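You operate a simulated robot arm through the tools that you are given. There is no shell and no other tool.

Carry out the task below with a simulated robot arm. There is one attempt and no reset: what you move stays moved.

TASK
Put things in order on the top of the long table. At the end: the brown bottle stands where the teal socks stood; the yellow cotton roll from the top of the long table stands where the silver drain strainer stood; the silver drain strainer stands where the brown bottle stood; the teal socks stands on top of the white paint tin; whatever was shut is shut again. Leave all else as you found it, and nothing knocked over.

It is judged by the outcome, as a careful person would: the job done as asked, and still so three seconds after it is handed in. It fails if anything else is knocked over, pushed out of place, dropped, spilled or broken.

THE ROBOT
A 6-joint arm with a two-finger parallel gripper, fixed in place. Base frame: the origin is at the foot of the arm, x ahead of it, y to its left, z up; the work surface is at about z = 0. Readings come in m, degrees, newtons and seconds.
With the tool pointing down near the work surface it reaches from about 0.14 to 0.58 m from the base axis. Its first joint turns from -66.0 to 66.0 degrees. Payload 2.1 kg.
The TCP is the grasp point between the finger pads, 0.03 m short of the fingertips. In the tool frame z runs along the fingers and y along their closing line. The gripper opens to 0.094 m. The fingers are 0.028 m wide and 0.01 m thick; the gripper's body (0.05 by 0.096 m) begins 0.055 m behind the TCP.
Orientation is that of the tool frame in the base frame, as [roll, pitch, yaw] about the fixed x, y, z axes, in that order (R = Rz(yaw) Ry(pitch) Rx(roll)). With the fingers straight down and closing along the base's y, the tool's x points along the base's -x, its y along +y and its z along -z.

THE INTERFACE
- The arm moves only by the tool arm_command. Its arguments are lists of equal length, an entry for each row: "xyz": the shift along the base's x, y, z in m, a list of three; "dr": the turn, a rotation vector about the base's x, y, z in degrees, a list of three; "hand": the finger opening in m, from 0 to 0.094. In form: {"xyz": [[dx, dy, dz], ...], "dr": [[wx, wy, wz], ...], "hand": [hand, ...]}. A call has 1 to 20 rows; each row is the pose to reach, as a shift and turn from the pose commanded when the call began. Each row takes 0.2 s and may step no farther than 0.05 m and 8.6 degrees from the row before; otherwise, or with a gripper value out of range, the whole call is refused. A pose out of reach is approached as far as the arm can. The call stops where the force on the tool passes 40 N (or 10 N more than at its start, if that is more) or the arm is blocked; 0.2 s more then pass. The fingers move at their own pace (about 0.072 m/s each) and stop on an object; they squeeze with about 37 N. The grip force told is the motor's: it shows also when the fingers shut on nothing. Time passes only in rows, and 0.2 s behind the last, so rows that repeat a pose let the fingers close. The reply holds the time, the measured pose of the TCP, the force on the tool along the base axes, the opening and the grip force, in the units named above and with some noise, with the torque about the TCP (base axes, N m) and any sound that the robot's microphone picked up, and new pictures: "show" is both (left out), scene, wrist or none.
- Cameras (640 x 400 px; columns grow to the right, rows downward): "scene" is fixed at [0.053, -0.3675, 0.4865]; the picture's right is [0.88, -0.48, 0.00], its down [-0.27, -0.49, -0.83] and it looks along [0.40, 0.72, -0.56] (base axes); focal length 315 px, centre (320, 200). "wrist" rides on the gripper at [0.076, 0.014, -0.103] in the tool frame; the picture's right is [-0.18, 0.98, 0.00], its down [-0.75, -0.14, -0.64] and it looks along [-0.63, -0.12, 0.77] (tool axes); focal length 243 px, centre (320, 200). There is no depth. A picture from a camera that has moved, and an enlarged one, comes with that camera's place and axes in the base frame and with its lens. The place of the scene camera against the robot may be out by one fixed shift of up to 0.018 m in any direction.
- inspect(camera, box): a new picture of the part [left, top, right, bottom] of that camera's present view, enlarged. The clock stands still meanwhile.
- sign_off(): hands the job in; it is judged then, once.

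Nothing tells you positions but the pictures and the camera data. Unless the task says otherwise, let go and move clear before handing in.

The tools are called after "Call:" as name(argument=value, ...) on one line, values as JSON. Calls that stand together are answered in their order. arm_command: Moves the arm, as the interface text tells. Its arguments: {"type":"object","properties":{"xyz":{"type":"array"},"dr":{"type":"array"},"hand":{"type":"array"},"show":{"type":"string","enum":["both","scene","wrist","none"]}},"required":["xyz","dr","hand"]} The other tools are called the same way: inspect (camera, box) takes an enlarged picture of a part of a camera's view; sign_off () hands the job in.

At the start:

```text
time_s: 0.0
tool_pos: [0.2204, 0.1997, 0.2817]
tcp_rot: [179.9, 0.1, -180.0]
ft_force: [0.1, -0.2, -0.4]
torque: [0.0, 0.01, -0.01]
opening: 0.0942
grip_force: 0.0
```

scene: 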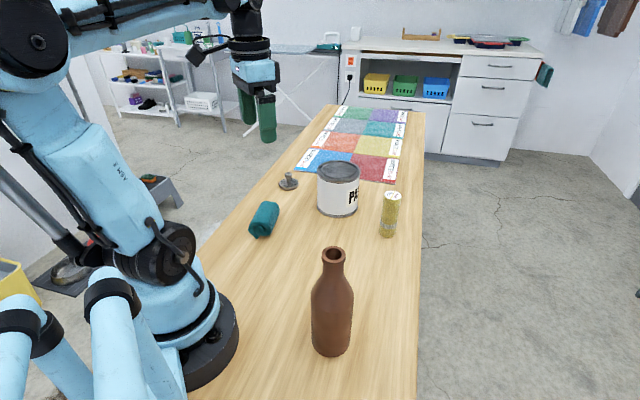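
wrist: 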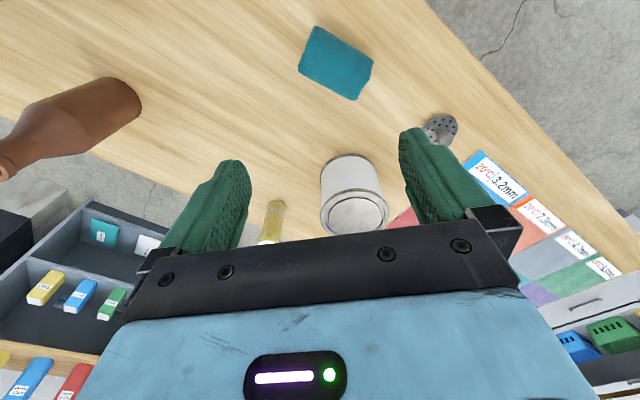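

I see the brown bottle near (0.21, -0.12), the teal socks near (0.22, 0.21), the strainer near (0.36, 0.37), the tin near (0.42, 0.20) and the yellow roll near (0.48, 0.06). I'll take closer looks before moving anything.

Call:
inspect(camera="scene", box=[230, 140, 430, 265])

Call:
inspect(camera="scene", box=[240, 230, 440, 370])

Call:
inspect(camera="wrist", box=[240, 0, 500, 250])

Call:
inspect(camera="wrist", box=[0, 50, 300, 400])

```text
3.20 times, centred on (330, 202) of scene
camera zoom: at [0.053, -0.3675, 0.4865], right [0.88, -0.48, 0.0], down [-0.27, -0.49, -0.83], along [0.4, 0.72, -0.56], focal length 1009 px, centre (288, 192)
```

zoom: 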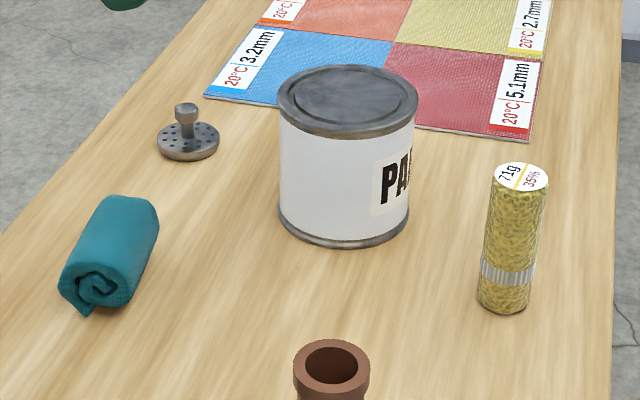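

```text
2.86 times, centred on (340, 300) of scene
camera zoom: at [0.053, -0.3675, 0.4865], right [0.88, -0.48, 0.0], down [-0.27, -0.49, -0.83], along [0.4, 0.72, -0.56], focal length 901 px, centre (263, -86)
```

zoom: 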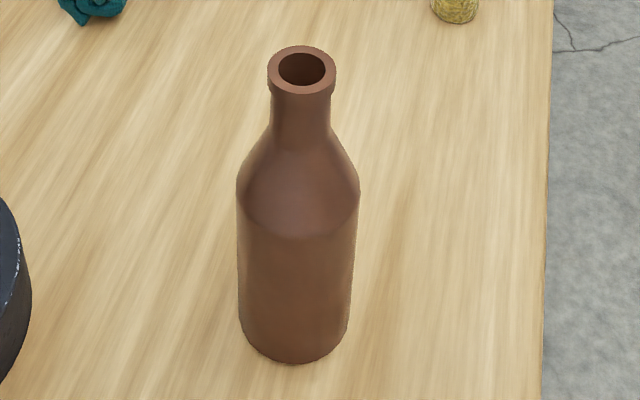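

```text
1.60 times, centred on (370, 125) of wrist
camera zoom: at [0.1416, 0.2148, 0.3848], right [0.18, 0.98, 0.0], down [0.75, -0.14, 0.64], along [0.63, -0.12, -0.77], focal length 388 px, centre (240, 320)
```

zoom: 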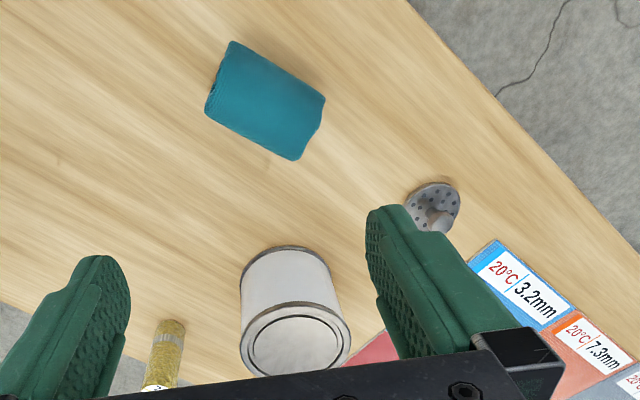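

```text
1.14 times, centred on (150, 225) of wrist
camera zoom: at [0.1416, 0.2148, 0.3848], right [0.18, 0.98, 0.0], down [0.75, -0.14, 0.64], along [0.63, -0.12, -0.77], focal length 277 px, centre (514, 171)
```

zoom: 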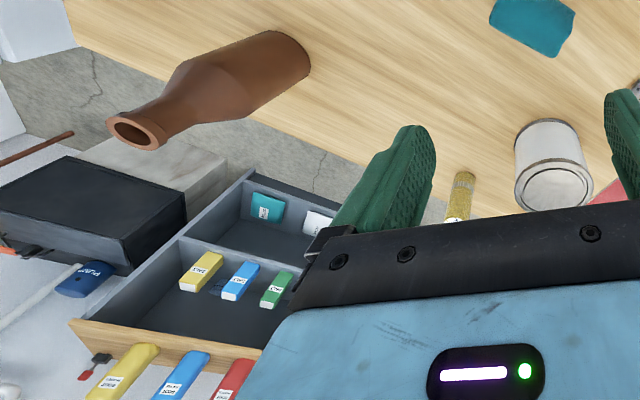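

The table is clear enough to do this without any temporary parking: socks to the tin first, then bottle, strainer and roll. I'll turn the gripper square to the socks (their axis is about 54° from x) and stop above them for a better look.

Call:
arm_command(xyz=[[0, 0, -0.01], [0, 0.005, -0.03], [-0.003, 0.01, -0.05], [-0.005, 0.015, -0.07], [-0.007, 0.02, -0.09], [-0.009, 0.021, -0.1], [-0.009, 0.021, -0.11], [-0.009, 0.021, -0.12], [-0.009, 0.021, -0.12]], dr=[[0, 0, 7.7], [0, 0, 15.4], [0, 0, 23.1], [0, 0, 30.8], [0, 0, 38.5], [0, 0, 46.2], [0, 0, 54], [0, 0, 54], [0, 0, 54]], hand=[0.094, 0.094, 0.094, 0.094, 0.094, 0.094, 0.094, 0.094, 0.094])

```text
time_s: 2.0
tool_pos: [0.2106, 0.2205, 0.1612]
tcp_rot: [179.8, 0.1, -126.0]
ft_force: [0.1, -0.1, -0.5]
torque: [0.02, 0.04, 0.0]
opening: 0.0939
grip_force: 0.1
camera wrist: at [0.1525, 0.1667, 0.2642], right [-0.69, 0.73, 0.0], down [0.56, 0.53, 0.64], along [0.47, 0.44, -0.77], focal length 243 px, centre (320, 200)
```

scene: 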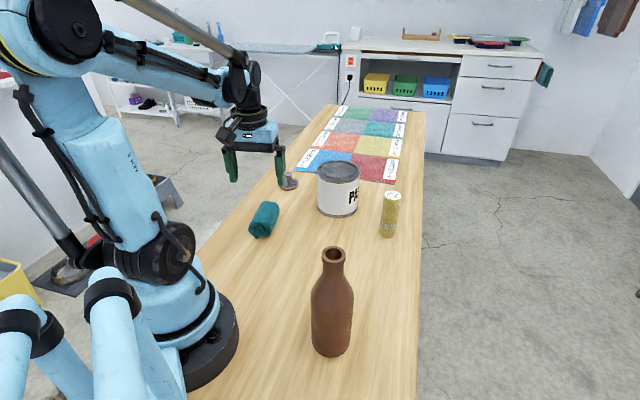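
wrist: 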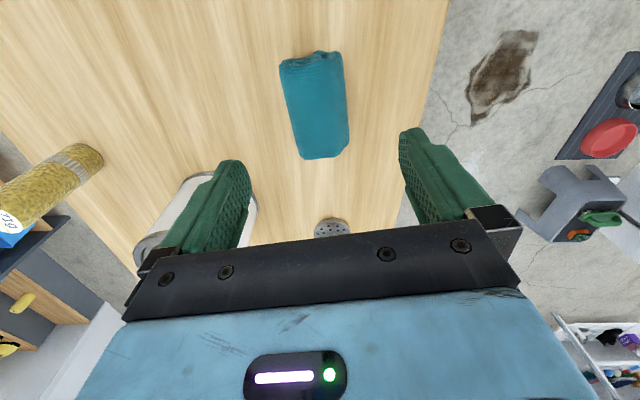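

The socks are centred under the gripper near (0.214, 0.222) and lined up with the fingers. I'll go straight down and grip.

Call:
arm_command(xyz=[[0.003, 0.001, -0.03], [0.003, 0.001, -0.06], [0.003, 0.001, -0.09], [0.003, 0.001, -0.11], [0.003, 0.001, -0.123], [0.003, 0.001, -0.123]], dr=[[0, 0, 0], [0, 0, 0], [0, 0, 0], [0, 0, 0], [0, 0, 0], [0, 0, 0]], hand=[0.094, 0.094, 0.094, 0.094, 0.094, 0.094])

```text
time_s: 3.4
tool_pos: [0.215, 0.2238, 0.0379]
tcp_rot: [179.8, 0.1, -126.0]
ft_force: [-0.3, -0.5, 0.0]
torque: [-0.01, 0.01, 0.03]
opening: 0.0941
grip_force: 0.0
camera wrist: at [0.1562, 0.1695, 0.1419], right [-0.69, 0.73, 0.0], down [0.56, 0.53, 0.64], along [0.47, 0.44, -0.77], focal length 243 px, centre (320, 200)
```

scene: 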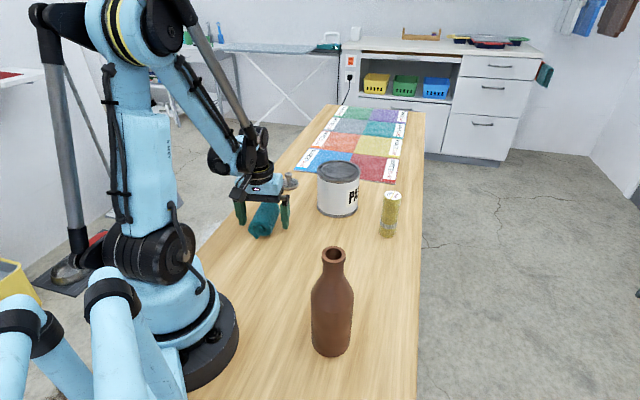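
wrist: 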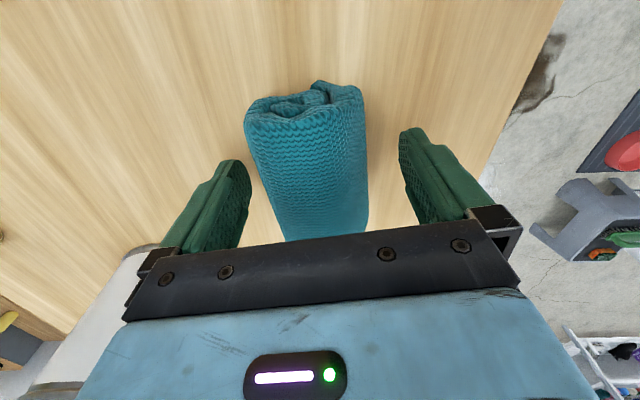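

The fingers straddle the socks with room on both sides. I'll close on them and lift a little to check the grip.

Call:
arm_command(xyz=[[0.002, -0.002, 0], [0.002, -0.002, 0], [0.002, -0.002, 0], [0.002, -0.002, 0], [0.002, -0.002, 0], [0.002, -0.002, 0.02], [0.002, -0.002, 0.05], [0.002, -0.002, 0.09], [0.002, -0.002, 0.13], [0.002, -0.002, 0.16]], dr=[[0, 0, 0], [0, 0, 0], [0, 0, 0], [0, 0, 0], [0, 0, 0], [0, 0, 0], [0, 0, 0], [0, 0, 0], [0, 0, 0], [0, 0, 0]], hand=[0.094, 0.02, 0.02, 0.02, 0.02, 0.02, 0.02, 0.02, 0.02, 0.02])

```text
time_s: 5.6
tool_pos: [0.2168, 0.2193, 0.1989]
tcp_rot: [179.9, 0.1, -126.1]
ft_force: [0.3, 0.3, 0.0]
torque: [-0.02, 0.0, 0.03]
opening: 0.0697
grip_force: 37.2
camera wrist: at [0.1575, 0.1661, 0.3024], right [-0.69, 0.73, 0.0], down [0.56, 0.53, 0.64], along [0.47, 0.44, -0.77], focal length 243 px, centre (320, 200)
```

scene: 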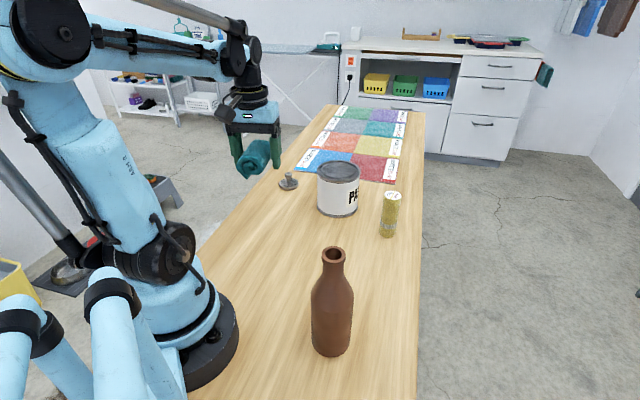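
wrist: 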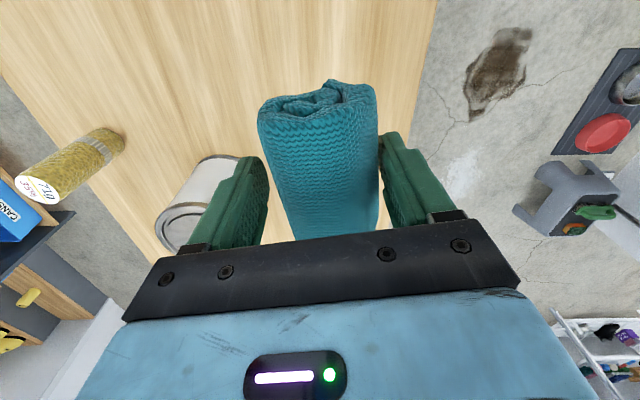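

The socks are held (opening 0.070 m) and lifted cleanly. I'll rise and pass over the tin so the wrist camera looks down on its lid and gives me a precise centre.

Call:
arm_command(xyz=[[0.01, 0, 0.04], [0.04, 0.005, 0.07], [0.08, 0.01, 0.075], [0.125, 0.015, 0.075], [0.17, 0.02, 0.075], [0.21, 0.027, 0.075], [0.233, 0.031, 0.075], [0.233, 0.031, 0.075]], dr=[[0, 0, 0], [0, 0, 0], [0, 0, 0], [0, 0, 0], [0, 0, 0], [0, 0, 0], [0, 0, 0], [0, 0, 0]], hand=[0.02, 0.02, 0.02, 0.02, 0.02, 0.02, 0.02, 0.02])

```text
time_s: 7.4
tool_pos: [0.4506, 0.2516, 0.2754]
tcp_rot: [180.0, 0.1, -125.9]
ft_force: [0.6, 0.6, -0.3]
torque: [0.03, 0.01, -0.01]
opening: 0.0695
grip_force: 37.3
camera wrist: at [0.3933, 0.1979, 0.3792], right [-0.69, 0.73, 0.0], down [0.56, 0.52, 0.64], along [0.47, 0.44, -0.77], focal length 243 px, centre (320, 200)
```

scene: 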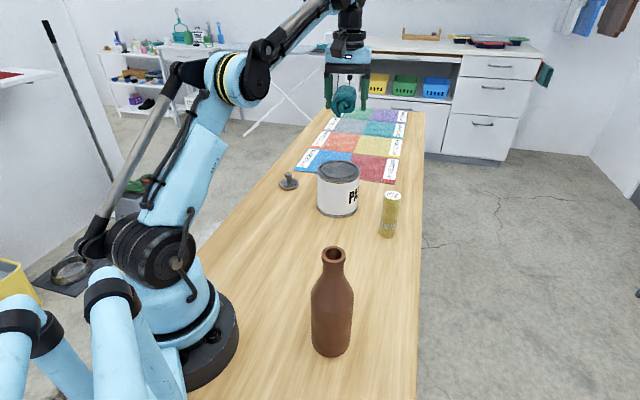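
wrist: 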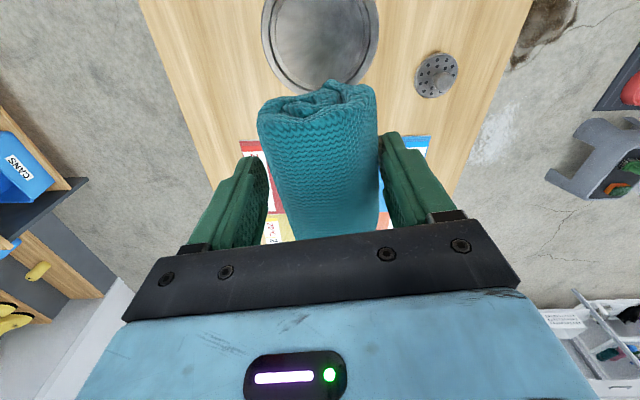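

I now have the tin lid at the top of the wrist view. I'll enlarge it to get the centre, and also the strainer.

Call:
inspect(camera="wrist", box=[220, 0, 480, 160])

Call:
inspect(camera="scene", box=[270, 60, 430, 240])

```text
2.46 times, centred on (350, 80) of wrist
camera zoom: at [0.3933, 0.1979, 0.3792], right [-0.69, 0.73, 0.0], down [0.56, 0.52, 0.64], along [0.47, 0.44, -0.77], focal length 597 px, centre (246, 495)
```

zoom: 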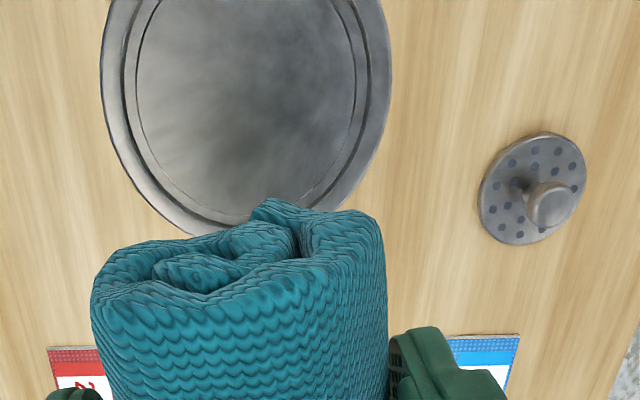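

```text
2.22 times, centred on (350, 150) of scene
camera zoom: at [0.053, -0.3675, 0.4865], right [0.88, -0.48, 0.0], down [-0.27, -0.49, -0.83], along [0.4, 0.72, -0.56], focal length 701 px, centre (253, 311)
```

zoom: 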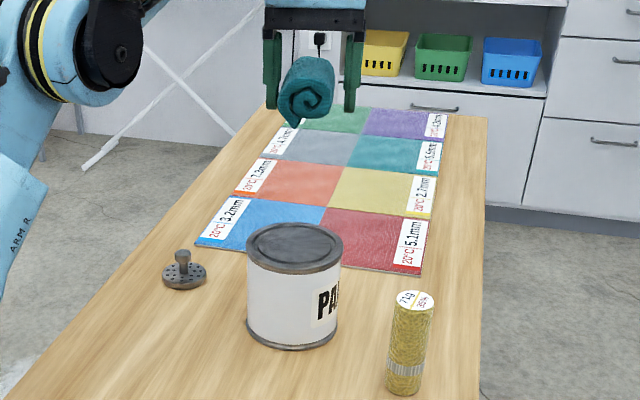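

The lid centre works out at about (0.412, 0.213), roughly 0.107 m across and 0.105–0.11 m high. I'll move the socks over it and stop just above.

Call:
arm_command(xyz=[[-0.02, -0.02, -0.02], [-0.0386, -0.0386, -0.05], [-0.0386, -0.0386, -0.08], [-0.0386, -0.0386, -0.11], [-0.0386, -0.0386, -0.115], [-0.0386, -0.0386, -0.115]], dr=[[0, 0, 0], [0, 0, 0], [0, 0, 0], [0, 0, 0], [0, 0, 0], [0, 0, 0]], hand=[0.02, 0.02, 0.02, 0.02, 0.02, 0.02])

Call:
inspect(camera="scene", box=[270, 100, 430, 240])

```text
time_s: 8.8
tool_pos: [0.4118, 0.215, 0.1593]
tcp_rot: [179.9, 0.0, -126.0]
ft_force: [-0.5, -0.8, -0.5]
torque: [-0.05, 0.03, -0.01]
opening: 0.0698
grip_force: 37.0
camera wrist: at [0.354, 0.1617, 0.263], right [-0.69, 0.73, 0.0], down [0.56, 0.52, 0.64], along [0.47, 0.44, -0.77], focal length 243 px, centre (320, 200)
```

scene: 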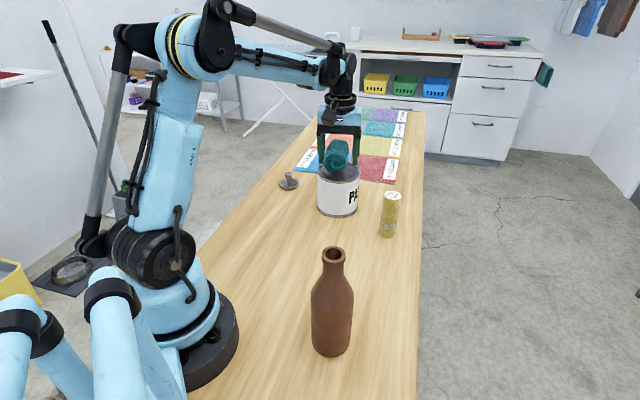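
wrist: 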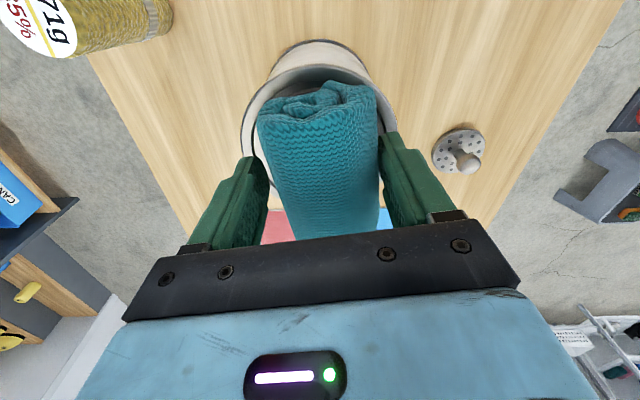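

```text
2.86 times, centred on (350, 170) of scene
camera zoom: at [0.053, -0.3675, 0.4865], right [0.88, -0.48, 0.0], down [-0.27, -0.49, -0.83], along [0.4, 0.72, -0.56], focal length 901 px, centre (234, 286)
```

zoom: 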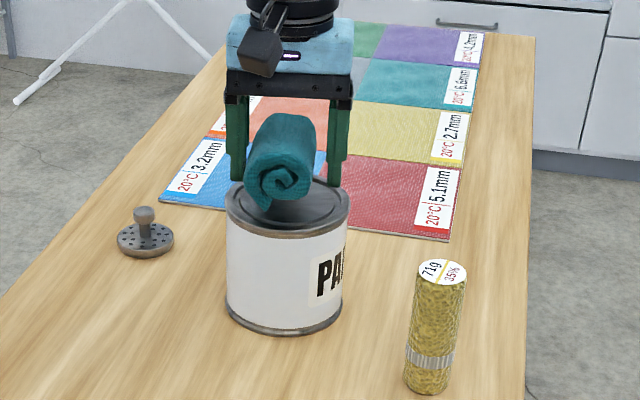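

The socks hang centred over the lid. I'll lower in small steps, watching for contact.

Call:
arm_command(xyz=[[0.001, 0, -0.003], [0.002, 0, -0.006], [0.002, 0, -0.008], [0.002, 0, -0.008]], dr=[[0, 0, 0], [0, 0, 0], [0, 0, 0], [0, 0, 0]], hand=[0.02, 0.02, 0.02, 0.02])

Call:
inspect(camera="scene", box=[300, 120, 380, 220])

```text
time_s: 9.8
tool_pos: [0.4133, 0.2134, 0.1524]
tcp_rot: [180.0, 0.0, -126.0]
ft_force: [-0.2, -0.3, -1.3]
torque: [0.01, -0.03, 0.0]
opening: 0.0696
grip_force: 36.6
camera wrist: at [0.3551, 0.1602, 0.2543], right [-0.69, 0.73, 0.0], down [0.56, 0.52, 0.64], along [0.47, 0.44, -0.77], focal length 243 px, centre (320, 200)
```

scene: 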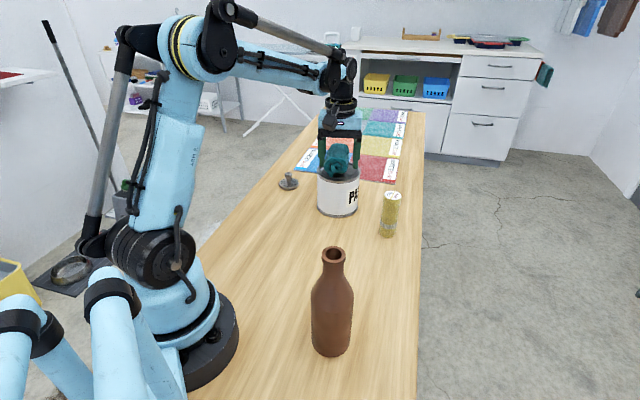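
wrist: 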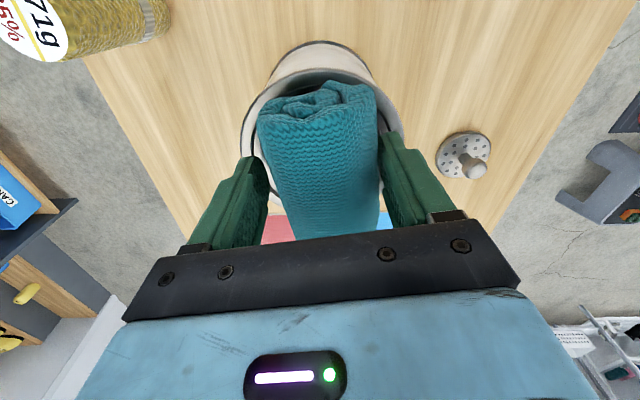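

```text
4.00 times, centred on (340, 170) of scene
camera zoom: at [0.053, -0.3675, 0.4865], right [0.88, -0.48, 0.0], down [-0.27, -0.49, -0.83], along [0.4, 0.72, -0.56], focal length 1262 px, centre (240, 320)
```

zoom: 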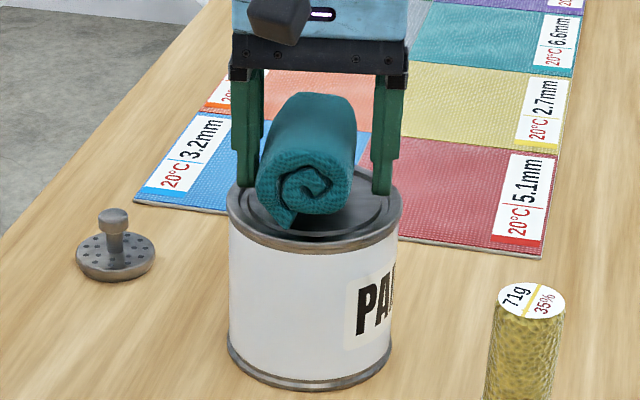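

The socks are almost on the lid, with no contact force yet. I'll keep lowering gently.

Call:
arm_command(xyz=[[0, 0, -0.002], [0, 0, -0.003], [0, 0, -0.003]], dr=[[0, 0, 0], [0, 0, 0], [0, 0, 0]], hand=[0.02, 0.02, 0.02], show="none")

Call:
inspect(camera="scene", box=[300, 120, 380, 220])

```text
time_s: 10.6
tool_pos: [0.4136, 0.2123, 0.148]
tcp_rot: [180.0, 0.0, -126.1]
ft_force: [-1.6, -3.0, 33.7]
torque: [0.03, -0.09, -0.02]
opening: 0.0696
grip_force: 36.5
```

```text
4.00 times, centred on (340, 170) of scene
camera zoom: at [0.0528, -0.3676, 0.4865], right [0.88, -0.48, 0.0], down [-0.27, -0.49, -0.83], along [0.4, 0.73, -0.56], focal length 1262 px, centre (240, 320)
```

zoom: 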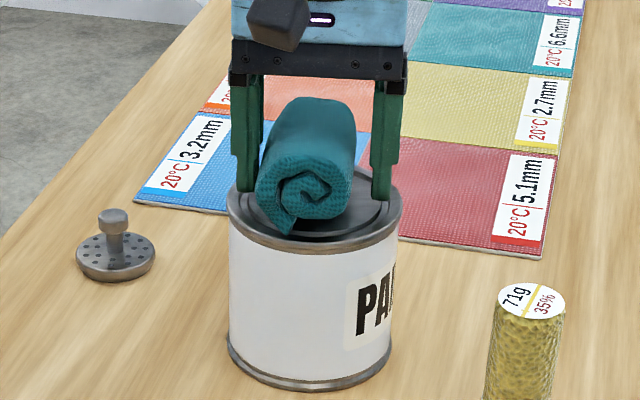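

Contact: the socks rest on the lid. I'll ease off a little, open just enough to release, and go straight up.

Call:
arm_command(xyz=[[0, 0, 0.002], [0, 0, 0.002], [0, 0, 0.002], [0, 0, 0.002], [0, 0, 0.01], [0, 0, 0.03], [0, 0, 0.06], [0, 0, 0.1], [0, 0, 0.13]], dr=[[0, 0, 0], [0, 0, 0], [0, 0, 0], [0, 0, 0], [0, 0, 0], [0, 0, 0], [0, 0, 0], [0, 0, 0], [0, 0, 0]], hand=[0.068, 0.078, 0.086, 0.09, 0.09, 0.09, 0.09, 0.09, 0.09])

Call:
inspect(camera="scene", box=[290, 120, 410, 240])

```text
time_s: 12.6
tool_pos: [0.4126, 0.2102, 0.2778]
tcp_rot: [179.9, 0.1, -126.1]
ft_force: [0.6, -0.5, -0.2]
torque: [0.0, 0.01, -0.02]
opening: 0.09
grip_force: 0.0
camera wrist: at [0.3544, 0.1563, 0.3815], right [-0.69, 0.73, 0.0], down [0.56, 0.52, 0.64], along [0.47, 0.44, -0.77], focal length 243 px, centre (320, 200)
```

scene: 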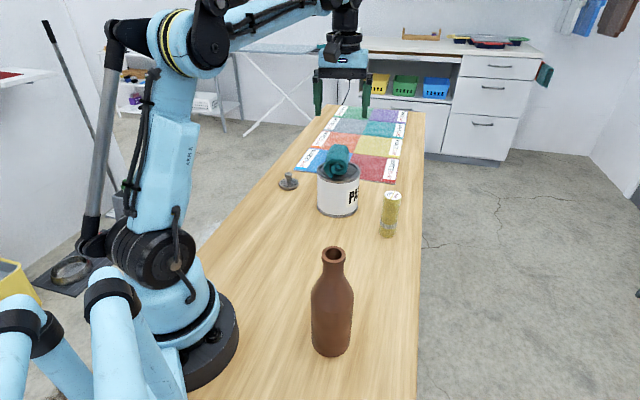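
wrist: 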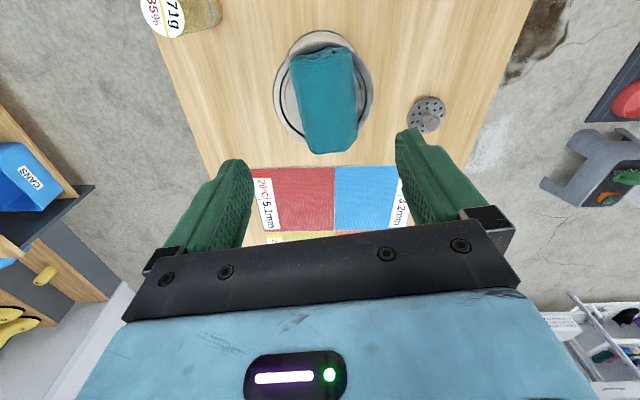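

```text
3.33 times, centred on (350, 180) of scene
camera zoom: at [0.053, -0.3675, 0.4865], right [0.88, -0.48, 0.0], down [-0.27, -0.49, -0.83], along [0.4, 0.72, -0.56], focal length 1051 px, centre (220, 267)
```

zoom: 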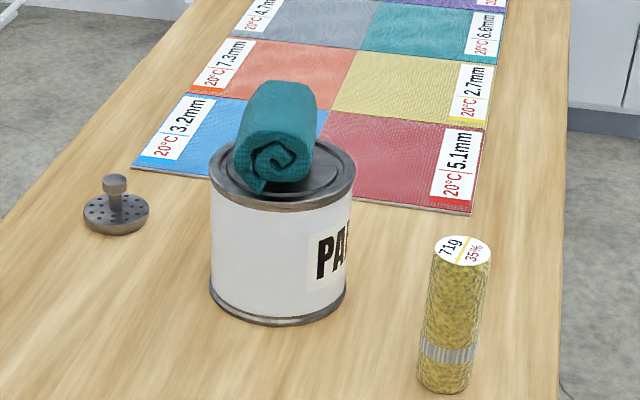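

The socks sit well on the tin. Next is the bottle: I'll cross high to above it with the gripper turned back, and look down.

Call:
arm_command(xyz=[[-0.0198, -0.0325, 0.02], [-0.0396, -0.065, 0.04], [-0.0594, -0.0975, 0.052], [-0.0792, -0.13, 0.052], [-0.099, -0.1625, 0.052], [-0.1188, -0.195, 0.052], [-0.1386, -0.2275, 0.052], [-0.1584, -0.26, 0.052], [-0.1782, -0.2925, 0.052], [-0.198, -0.325, 0.052], [-0.198, -0.325, 0.052]], dr=[[0, 0, -5.4], [0, 0, -10.8], [0, 0, -16.2], [0, 0, -21.6], [0, 0, -27], [0, 0, -32.4], [0, 0, -37.8], [0, 0, -43.2], [0, 0, -48.6], [0, 0, -54], [0, 0, -54]], hand=[0.09, 0.09, 0.09, 0.09, 0.09, 0.09, 0.09, 0.09, 0.09, 0.09, 0.09])

Call:
inspect(camera="wrist", box=[200, 0, 440, 200])

```text
time_s: 15.0
tool_pos: [0.2136, -0.1106, 0.3287]
tcp_rot: [179.9, 0.2, 179.8]
ft_force: [0.3, 0.2, 0.1]
torque: [0.03, -0.03, -0.02]
opening: 0.0903
grip_force: 0.0
camera wrist: at [0.1354, -0.0976, 0.4319], right [0.18, 0.98, 0.0], down [0.75, -0.14, 0.64], along [0.63, -0.12, -0.77], focal length 243 px, centre (320, 200)
```

scene: 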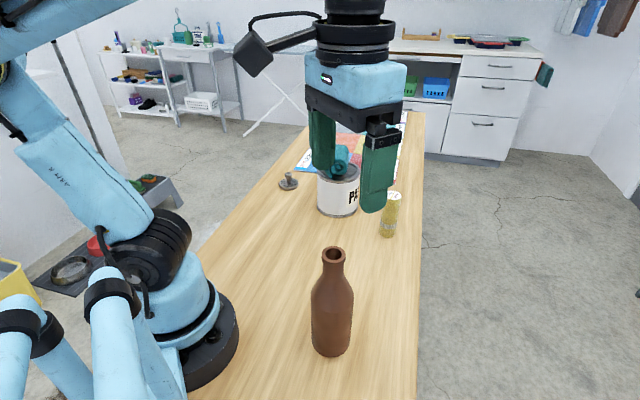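
wrist: 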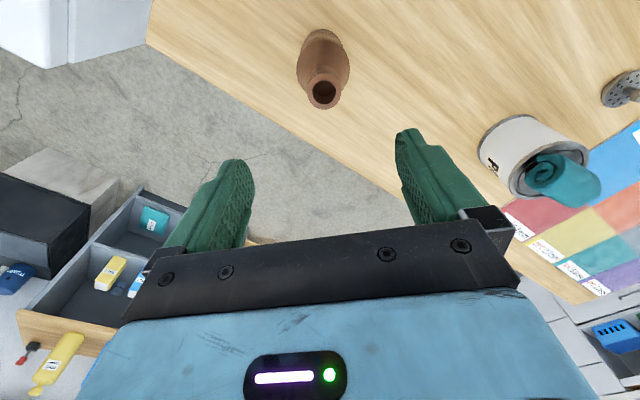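

```text
2.00 times, centred on (320, 100) of wrist
camera zoom: at [0.1354, -0.0976, 0.4319], right [0.18, 0.98, 0.0], down [0.75, -0.14, 0.64], along [0.63, -0.12, -0.77], focal length 485 px, centre (320, 400)
```

zoom: 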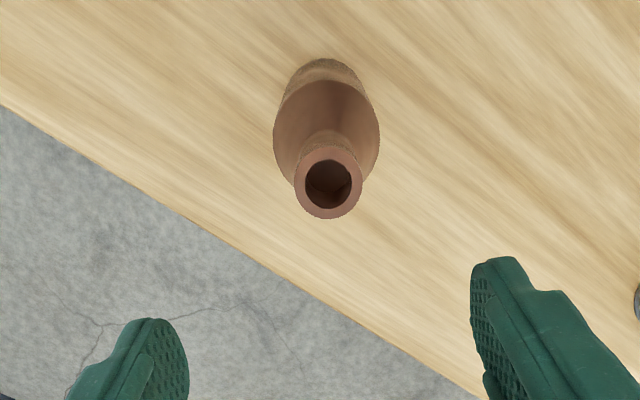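

The bottle is at about (0.202, -0.107), 0.20 m tall with a 0.03 m neck. I'll hover just over its mouth with a narrower opening to check alignment before going down on the neck.

Call:
arm_command(xyz=[[-0.012, 0.005, -0.02], [-0.012, 0.005, -0.045], [-0.012, 0.005, -0.07], [-0.012, 0.005, -0.08], [-0.012, 0.005, -0.08], [-0.012, 0.005, -0.08]], dr=[[0, 0, 0], [0, 0, 0], [0, 0, 0], [0, 0, 0], [0, 0, 0], [0, 0, 0]], hand=[0.06, 0.06, 0.06, 0.06, 0.06, 0.06])

Call:
inspect(camera="scene", box=[260, 130, 420, 370])

Call:
inspect(camera="wrist", box=[200, 60, 440, 240])

```text
time_s: 16.4
tool_pos: [0.2027, -0.1064, 0.2486]
tcp_rot: [179.9, 0.2, -180.0]
ft_force: [0.0, -0.4, -0.5]
torque: [-0.01, -0.01, 0.0]
opening: 0.0597
grip_force: 0.1
camera wrist: at [0.124, -0.0925, 0.3522], right [0.18, 0.98, 0.0], down [0.75, -0.14, 0.64], along [0.63, -0.12, -0.77], focal length 243 px, centre (320, 200)
```

scene: 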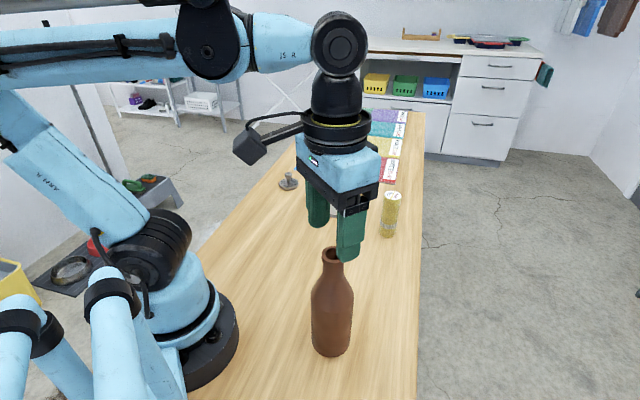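
wrist: 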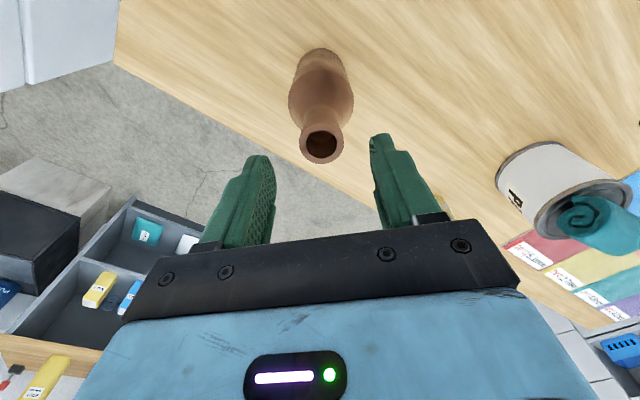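

```text
1.67 times, centred on (340, 250) of scene
camera zoom: at [0.053, -0.3675, 0.4865], right [0.88, -0.48, 0.0], down [-0.27, -0.49, -0.83], along [0.4, 0.72, -0.56], focal length 526 px, centre (287, 117)
```

zoom: 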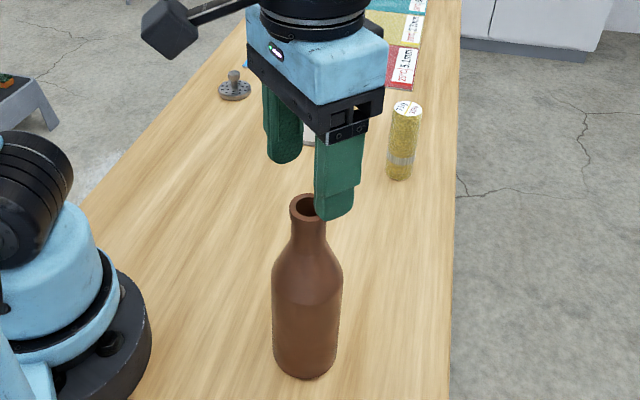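

```text
2.22 times, centred on (320, 150) of wrist
camera zoom: at [0.124, -0.0925, 0.3522], right [0.18, 0.98, 0.0], down [0.75, -0.14, 0.64], along [0.63, -0.12, -0.77], focal length 539 px, centre (320, 311)
```

zoom: 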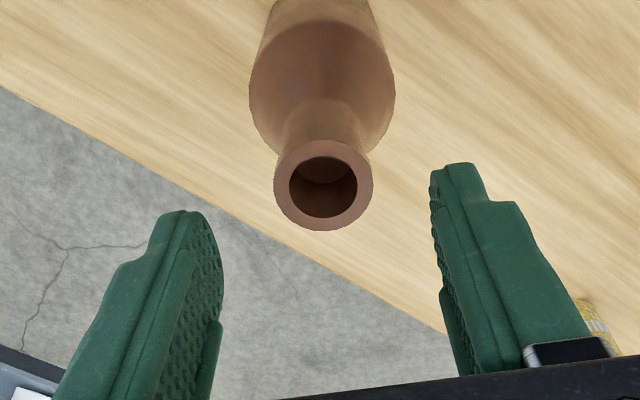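

Alignment is good: the mouth is at about (0.200, -0.106), midway between the fingers. I'll descend onto the neck.

Call:
arm_command(xyz=[[-0.002, 0.001, -0.015], [-0.002, 0.001, -0.03], [-0.002, 0.001, -0.045], [-0.002, 0.001, -0.053], [-0.002, 0.001, -0.053]], dr=[[0, 0, 0], [0, 0, 0], [0, 0, 0], [0, 0, 0], [0, 0, 0]], hand=[0.06, 0.06, 0.06, 0.06, 0.06])

Call:
inspect(camera="scene", box=[260, 190, 420, 370])

Call:
inspect(camera="wrist", box=[200, 60, 440, 240])

```text
time_s: 17.6
tool_pos: [0.2003, -0.1078, 0.1961]
tcp_rot: [179.9, 0.1, 179.9]
ft_force: [0.4, 0.3, 0.3]
torque: [0.02, 0.01, -0.01]
opening: 0.0603
grip_force: 0.1
camera wrist: at [0.122, -0.0928, 0.2985], right [0.18, 0.98, 0.0], down [0.75, -0.14, 0.64], along [0.63, -0.12, -0.77], focal length 243 px, centre (320, 200)
```

scene: 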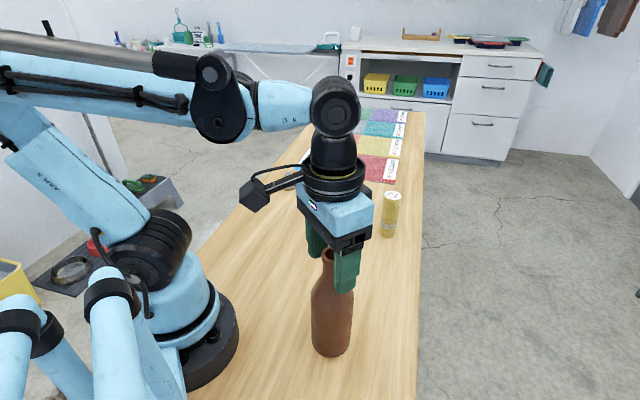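
wrist: 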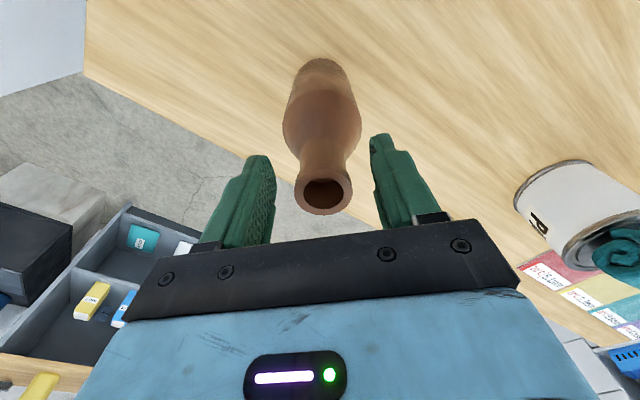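

```text
2.22 times, centred on (340, 280) of scene
camera zoom: at [0.053, -0.3675, 0.4865], right [0.88, -0.48, 0.0], down [-0.27, -0.49, -0.83], along [0.4, 0.72, -0.56], focal length 701 px, centre (276, 22)
```

zoom: 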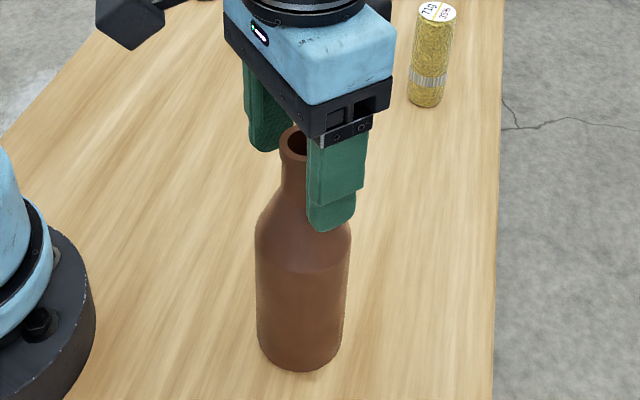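

```text
2.22 times, centred on (320, 150) of wrist
camera zoom: at [0.122, -0.0928, 0.2985], right [0.18, 0.98, 0.0], down [0.75, -0.14, 0.64], along [0.63, -0.12, -0.77], focal length 539 px, centre (320, 311)
```

zoom: 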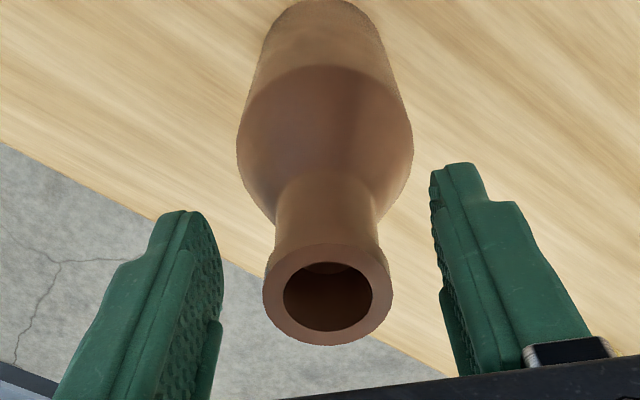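

The fingers are around the neck with the mouth at grasp-point height. I'll drop 3 mm more, close on it, and lift slightly to test.

Call:
arm_command(xyz=[[0, 0.001, -0.003], [0, 0.001, -0.003], [0, 0.001, -0.003], [0, 0.001, -0.003], [0, 0.001, -0.003], [0, 0.001, -0.003], [0, 0.001, 0.003], [0, 0.001, 0.01], [0, 0.001, 0.01]], dr=[[0, 0, 0], [0, 0, 0], [0, 0, 0], [0, 0, 0], [0, 0, 0], [0, 0, 0], [0, 0, 0], [0, 0, 0], [0, 0, 0]], hand=[0.055, 0.045, 0.035, 0.025, 0.01, 0.0, 0.0, 0.0, 0.0])

Call:
inspect(camera="scene", box=[260, 190, 420, 370])

```text
time_s: 19.6
tool_pos: [0.2012, -0.1067, 0.2053]
tcp_rot: [-180.0, 0.0, -179.9]
ft_force: [0.3, -0.4, -1.3]
torque: [-0.04, 0.02, -0.01]
opening: 0.03
grip_force: 37.4
camera wrist: at [0.1214, -0.0914, 0.3094], right [0.18, 0.98, 0.0], down [0.75, -0.14, 0.64], along [0.63, -0.12, -0.77], focal length 243 px, centre (320, 200)
```

scene: 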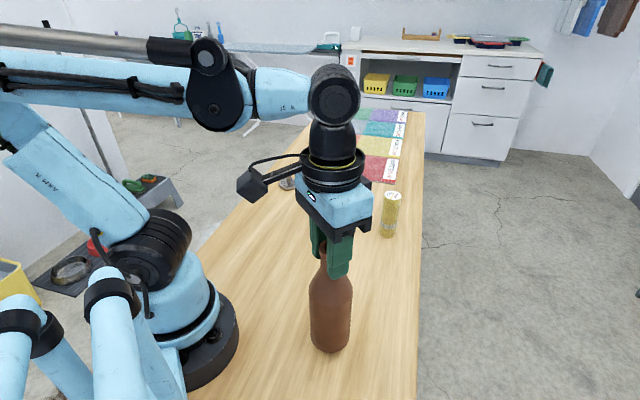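
wrist: 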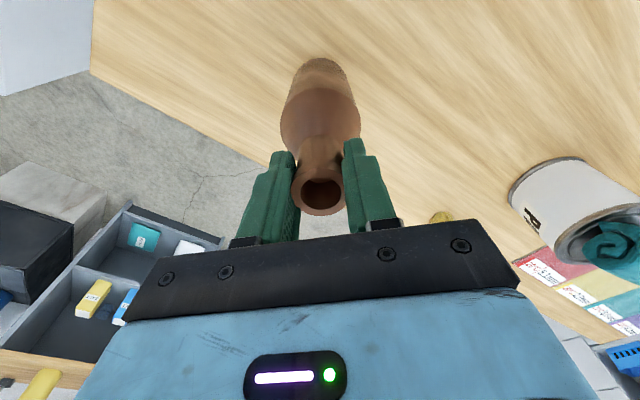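

```text
2.22 times, centred on (340, 280) of scene
camera zoom: at [0.053, -0.3675, 0.4865], right [0.88, -0.48, 0.0], down [-0.27, -0.49, -0.83], along [0.4, 0.72, -0.56], focal length 701 px, centre (276, 22)
```

zoom: 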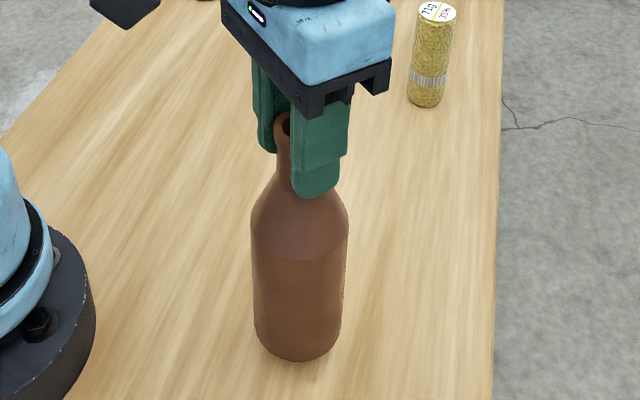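

The bottle is held upright and off the table (about 0.2 kg or less, no swing). I'll raise it a bit and carry it round in an arc to where the socks lay, near (0.214, 0.222).

Call:
arm_command(xyz=[[0, 0, 0.02], [0.005, 0.01, 0.04], [0.02, 0.035, 0.045], [0.04, 0.065, 0.045], [0.055, 0.1, 0.045], [0.065, 0.135, 0.045], [0.065, 0.17, 0.045], [0.06, 0.205, 0.045], [0.05, 0.24, 0.045], [0.037, 0.27, 0.045], [0.025, 0.3, 0.045], [0.0167, 0.32, 0.045], [0.0137, 0.328, 0.045], [0.0137, 0.328, 0.045], [0.0137, 0.328, 0.045]], dr=[[0, 0, 0], [0, 0, 0], [0, 0, 0], [0, 0, 0], [0, 0, 0], [0, 0, 0], [0, 0, 0], [0, 0, 0], [0, 0, 0], [0, 0, 0], [0, 0, 0], [0, 0, 0], [0, 0, 0], [0, 0, 0], [0, 0, 0]], hand=[0, 0, 0, 0, 0, 0, 0, 0, 0, 0, 0, 0, 0, 0, 0])

```text
time_s: 22.8
tool_pos: [0.2142, 0.2234, 0.2517]
tcp_rot: [179.9, 0.1, 180.0]
ft_force: [-1.2, 0.4, -0.9]
torque: [-0.02, -0.02, -0.02]
opening: 0.0303
grip_force: 36.7
camera wrist: at [0.1351, 0.2378, 0.355], right [0.18, 0.98, 0.0], down [0.75, -0.14, 0.64], along [0.63, -0.12, -0.77], focal length 243 px, centre (320, 200)
```

scene: 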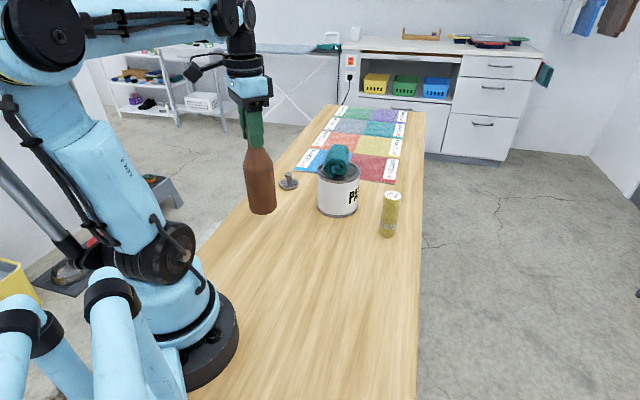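
wrist: 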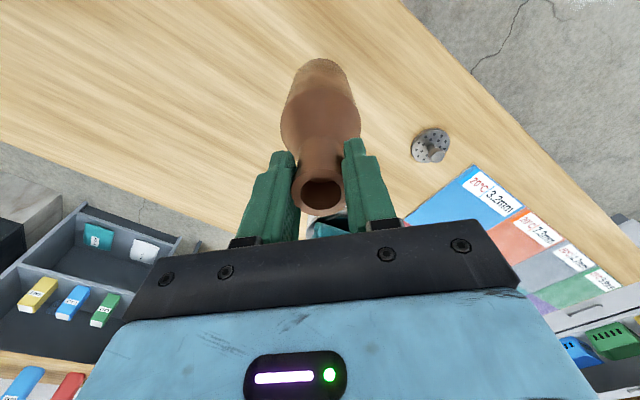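

The bottle hangs upright over the old socks spot. I'll lower it to just short of the table.

Call:
arm_command(xyz=[[0, 0, -0.015], [0, 0, -0.03], [0, 0, -0.043], [0, 0, -0.05], [0, 0, -0.054], [0, 0, -0.056], [0, 0, -0.057], [0, 0, -0.057]], dr=[[0, 0, 0], [0, 0, 0], [0, 0, 0], [0, 0, 0], [0, 0, 0], [0, 0, 0], [0, 0, 0], [0, 0, 0]], hand=[0, 0, 0, 0, 0, 0, 0, 0], show="scene")

Call:
inspect(camera="scene", box=[220, 110, 310, 260])

```text
time_s: 24.6
tool_pos: [0.2145, 0.2222, 0.1942]
tcp_rot: [179.8, 0.1, -179.9]
ft_force: [-0.7, 0.5, -0.7]
torque: [0.03, -0.02, -0.04]
opening: 0.03
grip_force: 37.1
```

scene: 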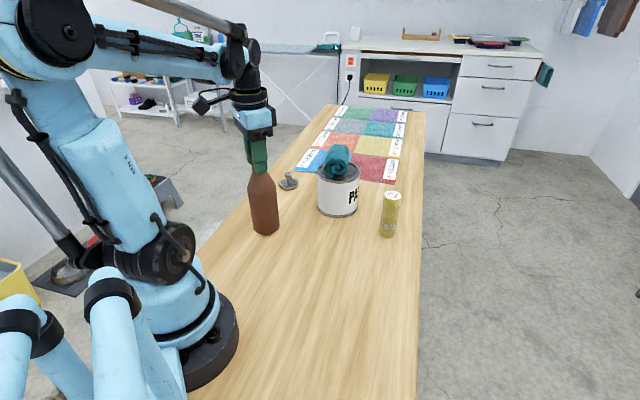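

```text
2.67 times, centred on (265, 185) of scene
camera zoom: at [0.053, -0.3675, 0.4865], right [0.88, -0.48, 0.0], down [-0.27, -0.49, -0.83], along [0.4, 0.72, -0.56], focal length 841 px, centre (467, 240)
```

zoom: 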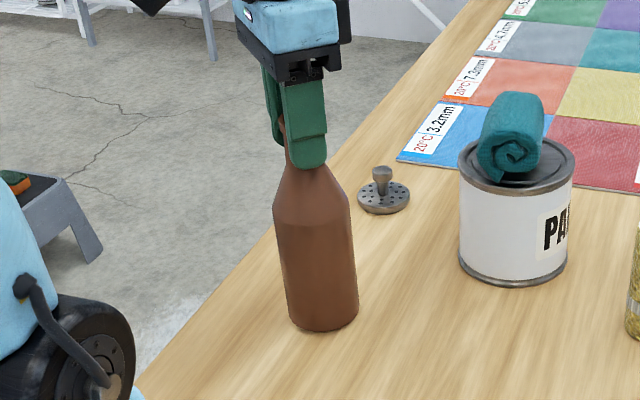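

The bottle is vertical and about a millimetre off the table. I'll set it down gently.

Call:
arm_command(xyz=[[0, 0, -0.001], [0, 0, -0.001]], dr=[[0, 0, 0], [0, 0, 0]], hand=[0, 0], show="none")

```text
time_s: 25.2
tool_pos: [0.2144, 0.2232, 0.1938]
tcp_rot: [179.9, 0.1, 180.0]
ft_force: [0.7, 0.1, -0.2]
torque: [0.02, 0.0, 0.0]
opening: 0.03
grip_force: 37.1
```

Call:
arm_command(xyz=[[0, 0, -0.001], [0, 0, -0.001]], dr=[[0, 0, 0], [0, 0, 0]], hand=[0, 0], show="none")

```text
time_s: 25.8
tool_pos: [0.2129, 0.2214, 0.1915]
tcp_rot: [-180.0, 0.2, -180.0]
ft_force: [0.8, -0.2, 5.2]
torque: [-0.09, 0.01, 0.02]
opening: 0.0301
grip_force: 37.4
```

The bottle is resting on the table (5 N). I'll open slowly and rise straight up clear of the neck.

Call:
arm_command(xyz=[[0, 0, 0], [0, 0, 0], [0, 0, 0], [0, 0, 0], [0, 0, 0], [0, 0, 0.01], [0, 0, 0.03], [0, 0, 0.06], [0, 0, 0.1], [0, 0, 0.12]], dr=[[0, 0, 0], [0, 0, 0], [0, 0, 0], [0, 0, 0], [0, 0, 0], [0, 0, 0], [0, 0, 0], [0, 0, 0], [0, 0, 0], [0, 0, 0]], hand=[0.034, 0.04, 0.048, 0.06, 0.066, 0.066, 0.066, 0.066, 0.066, 0.066])

Call:
inspect(camera="scene", box=[220, 110, 420, 260])

```text
time_s: 28.0
tool_pos: [0.2151, 0.2213, 0.3139]
tcp_rot: [180.0, 0.0, 180.0]
ft_force: [0.4, 0.3, -0.1]
torque: [0.01, -0.01, -0.01]
opening: 0.0661
grip_force: 0.0
camera wrist: at [0.1365, 0.2364, 0.4174], right [0.18, 0.98, 0.0], down [0.75, -0.14, 0.64], along [0.63, -0.12, -0.77], focal length 243 px, centre (320, 200)
```

scene: 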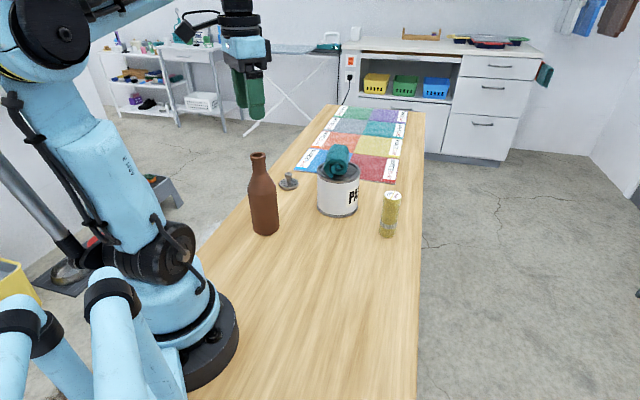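
wrist: 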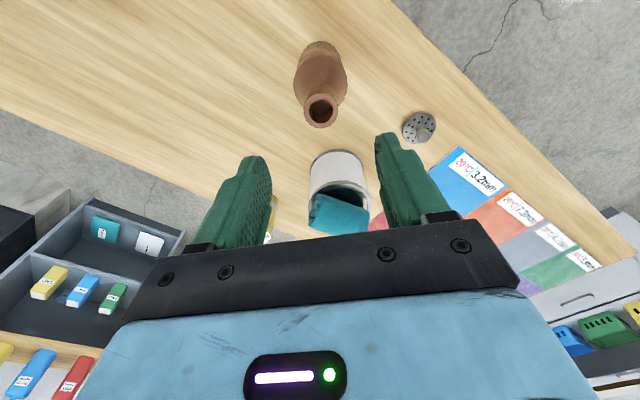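

```text
2.67 times, centred on (320, 185) of scene
camera zoom: at [0.053, -0.3675, 0.4865], right [0.88, -0.48, 0.0], down [-0.27, -0.49, -0.83], along [0.4, 0.72, -0.56], focal length 841 px, centre (320, 240)
```

zoom: 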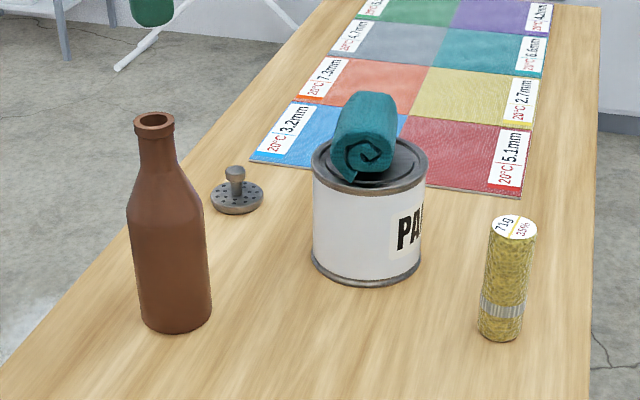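

The bottle is standing. Next is the strainer near (0.344, 0.374); I'll move over it, still high enough to clear everything, and check the alignment with the knob.

Call:
arm_command(xyz=[[0.025, 0.03, 0], [0.05, 0.06, 0], [0.08, 0.095, 0], [0.11, 0.13, -0.01], [0.1295, 0.152, -0.04], [0.1295, 0.152, -0.08], [0.1295, 0.152, -0.12], [0.1295, 0.152, -0.15], [0.1295, 0.152, -0.15], [0.1295, 0.152, -0.15]], dr=[[0, 0, 0], [0, 0, 0], [0, 0, 0], [0, 0, 0], [0, 0, 0], [0, 0, 0], [0, 0, 0], [0, 0, 0], [0, 0, 0], [0, 0, 0]], hand=[0.06, 0.06, 0.06, 0.06, 0.06, 0.06, 0.06, 0.06, 0.06, 0.06])

Call:
inspect(camera="wrist", box=[200, 20, 440, 200])

```text
time_s: 30.2
tool_pos: [0.3455, 0.3745, 0.1622]
tcp_rot: [179.8, 0.1, -180.0]
ft_force: [0.6, 0.0, 0.3]
torque: [0.01, -0.03, 0.0]
opening: 0.0598
grip_force: 0.1
camera wrist: at [0.2669, 0.3899, 0.265], right [0.18, 0.98, 0.0], down [0.75, -0.14, 0.64], along [0.63, -0.12, -0.77], focal length 243 px, centre (320, 200)
```

scene: 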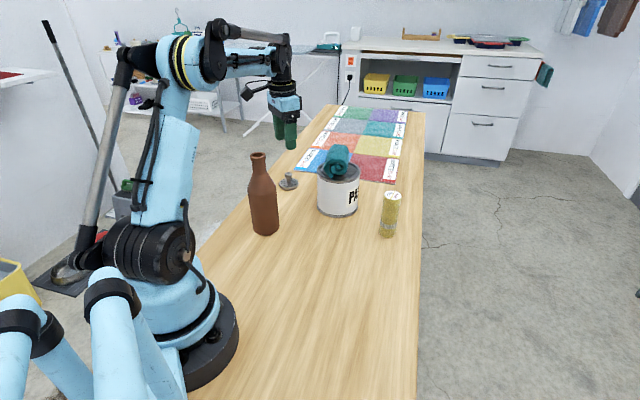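
wrist: 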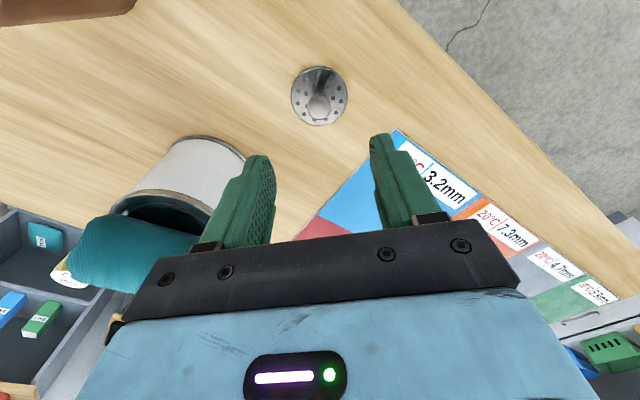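

```text
2.22 times, centred on (320, 110) of wrist
camera zoom: at [0.2669, 0.3899, 0.265], right [0.18, 0.98, 0.0], down [0.75, -0.14, 0.64], along [0.63, -0.12, -0.77], focal length 539 px, centre (320, 400)
```

zoom: 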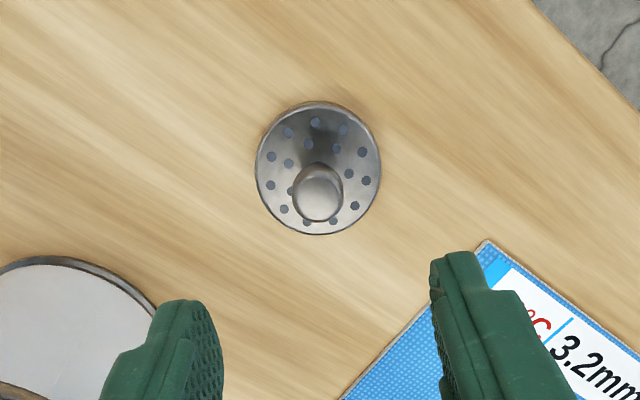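

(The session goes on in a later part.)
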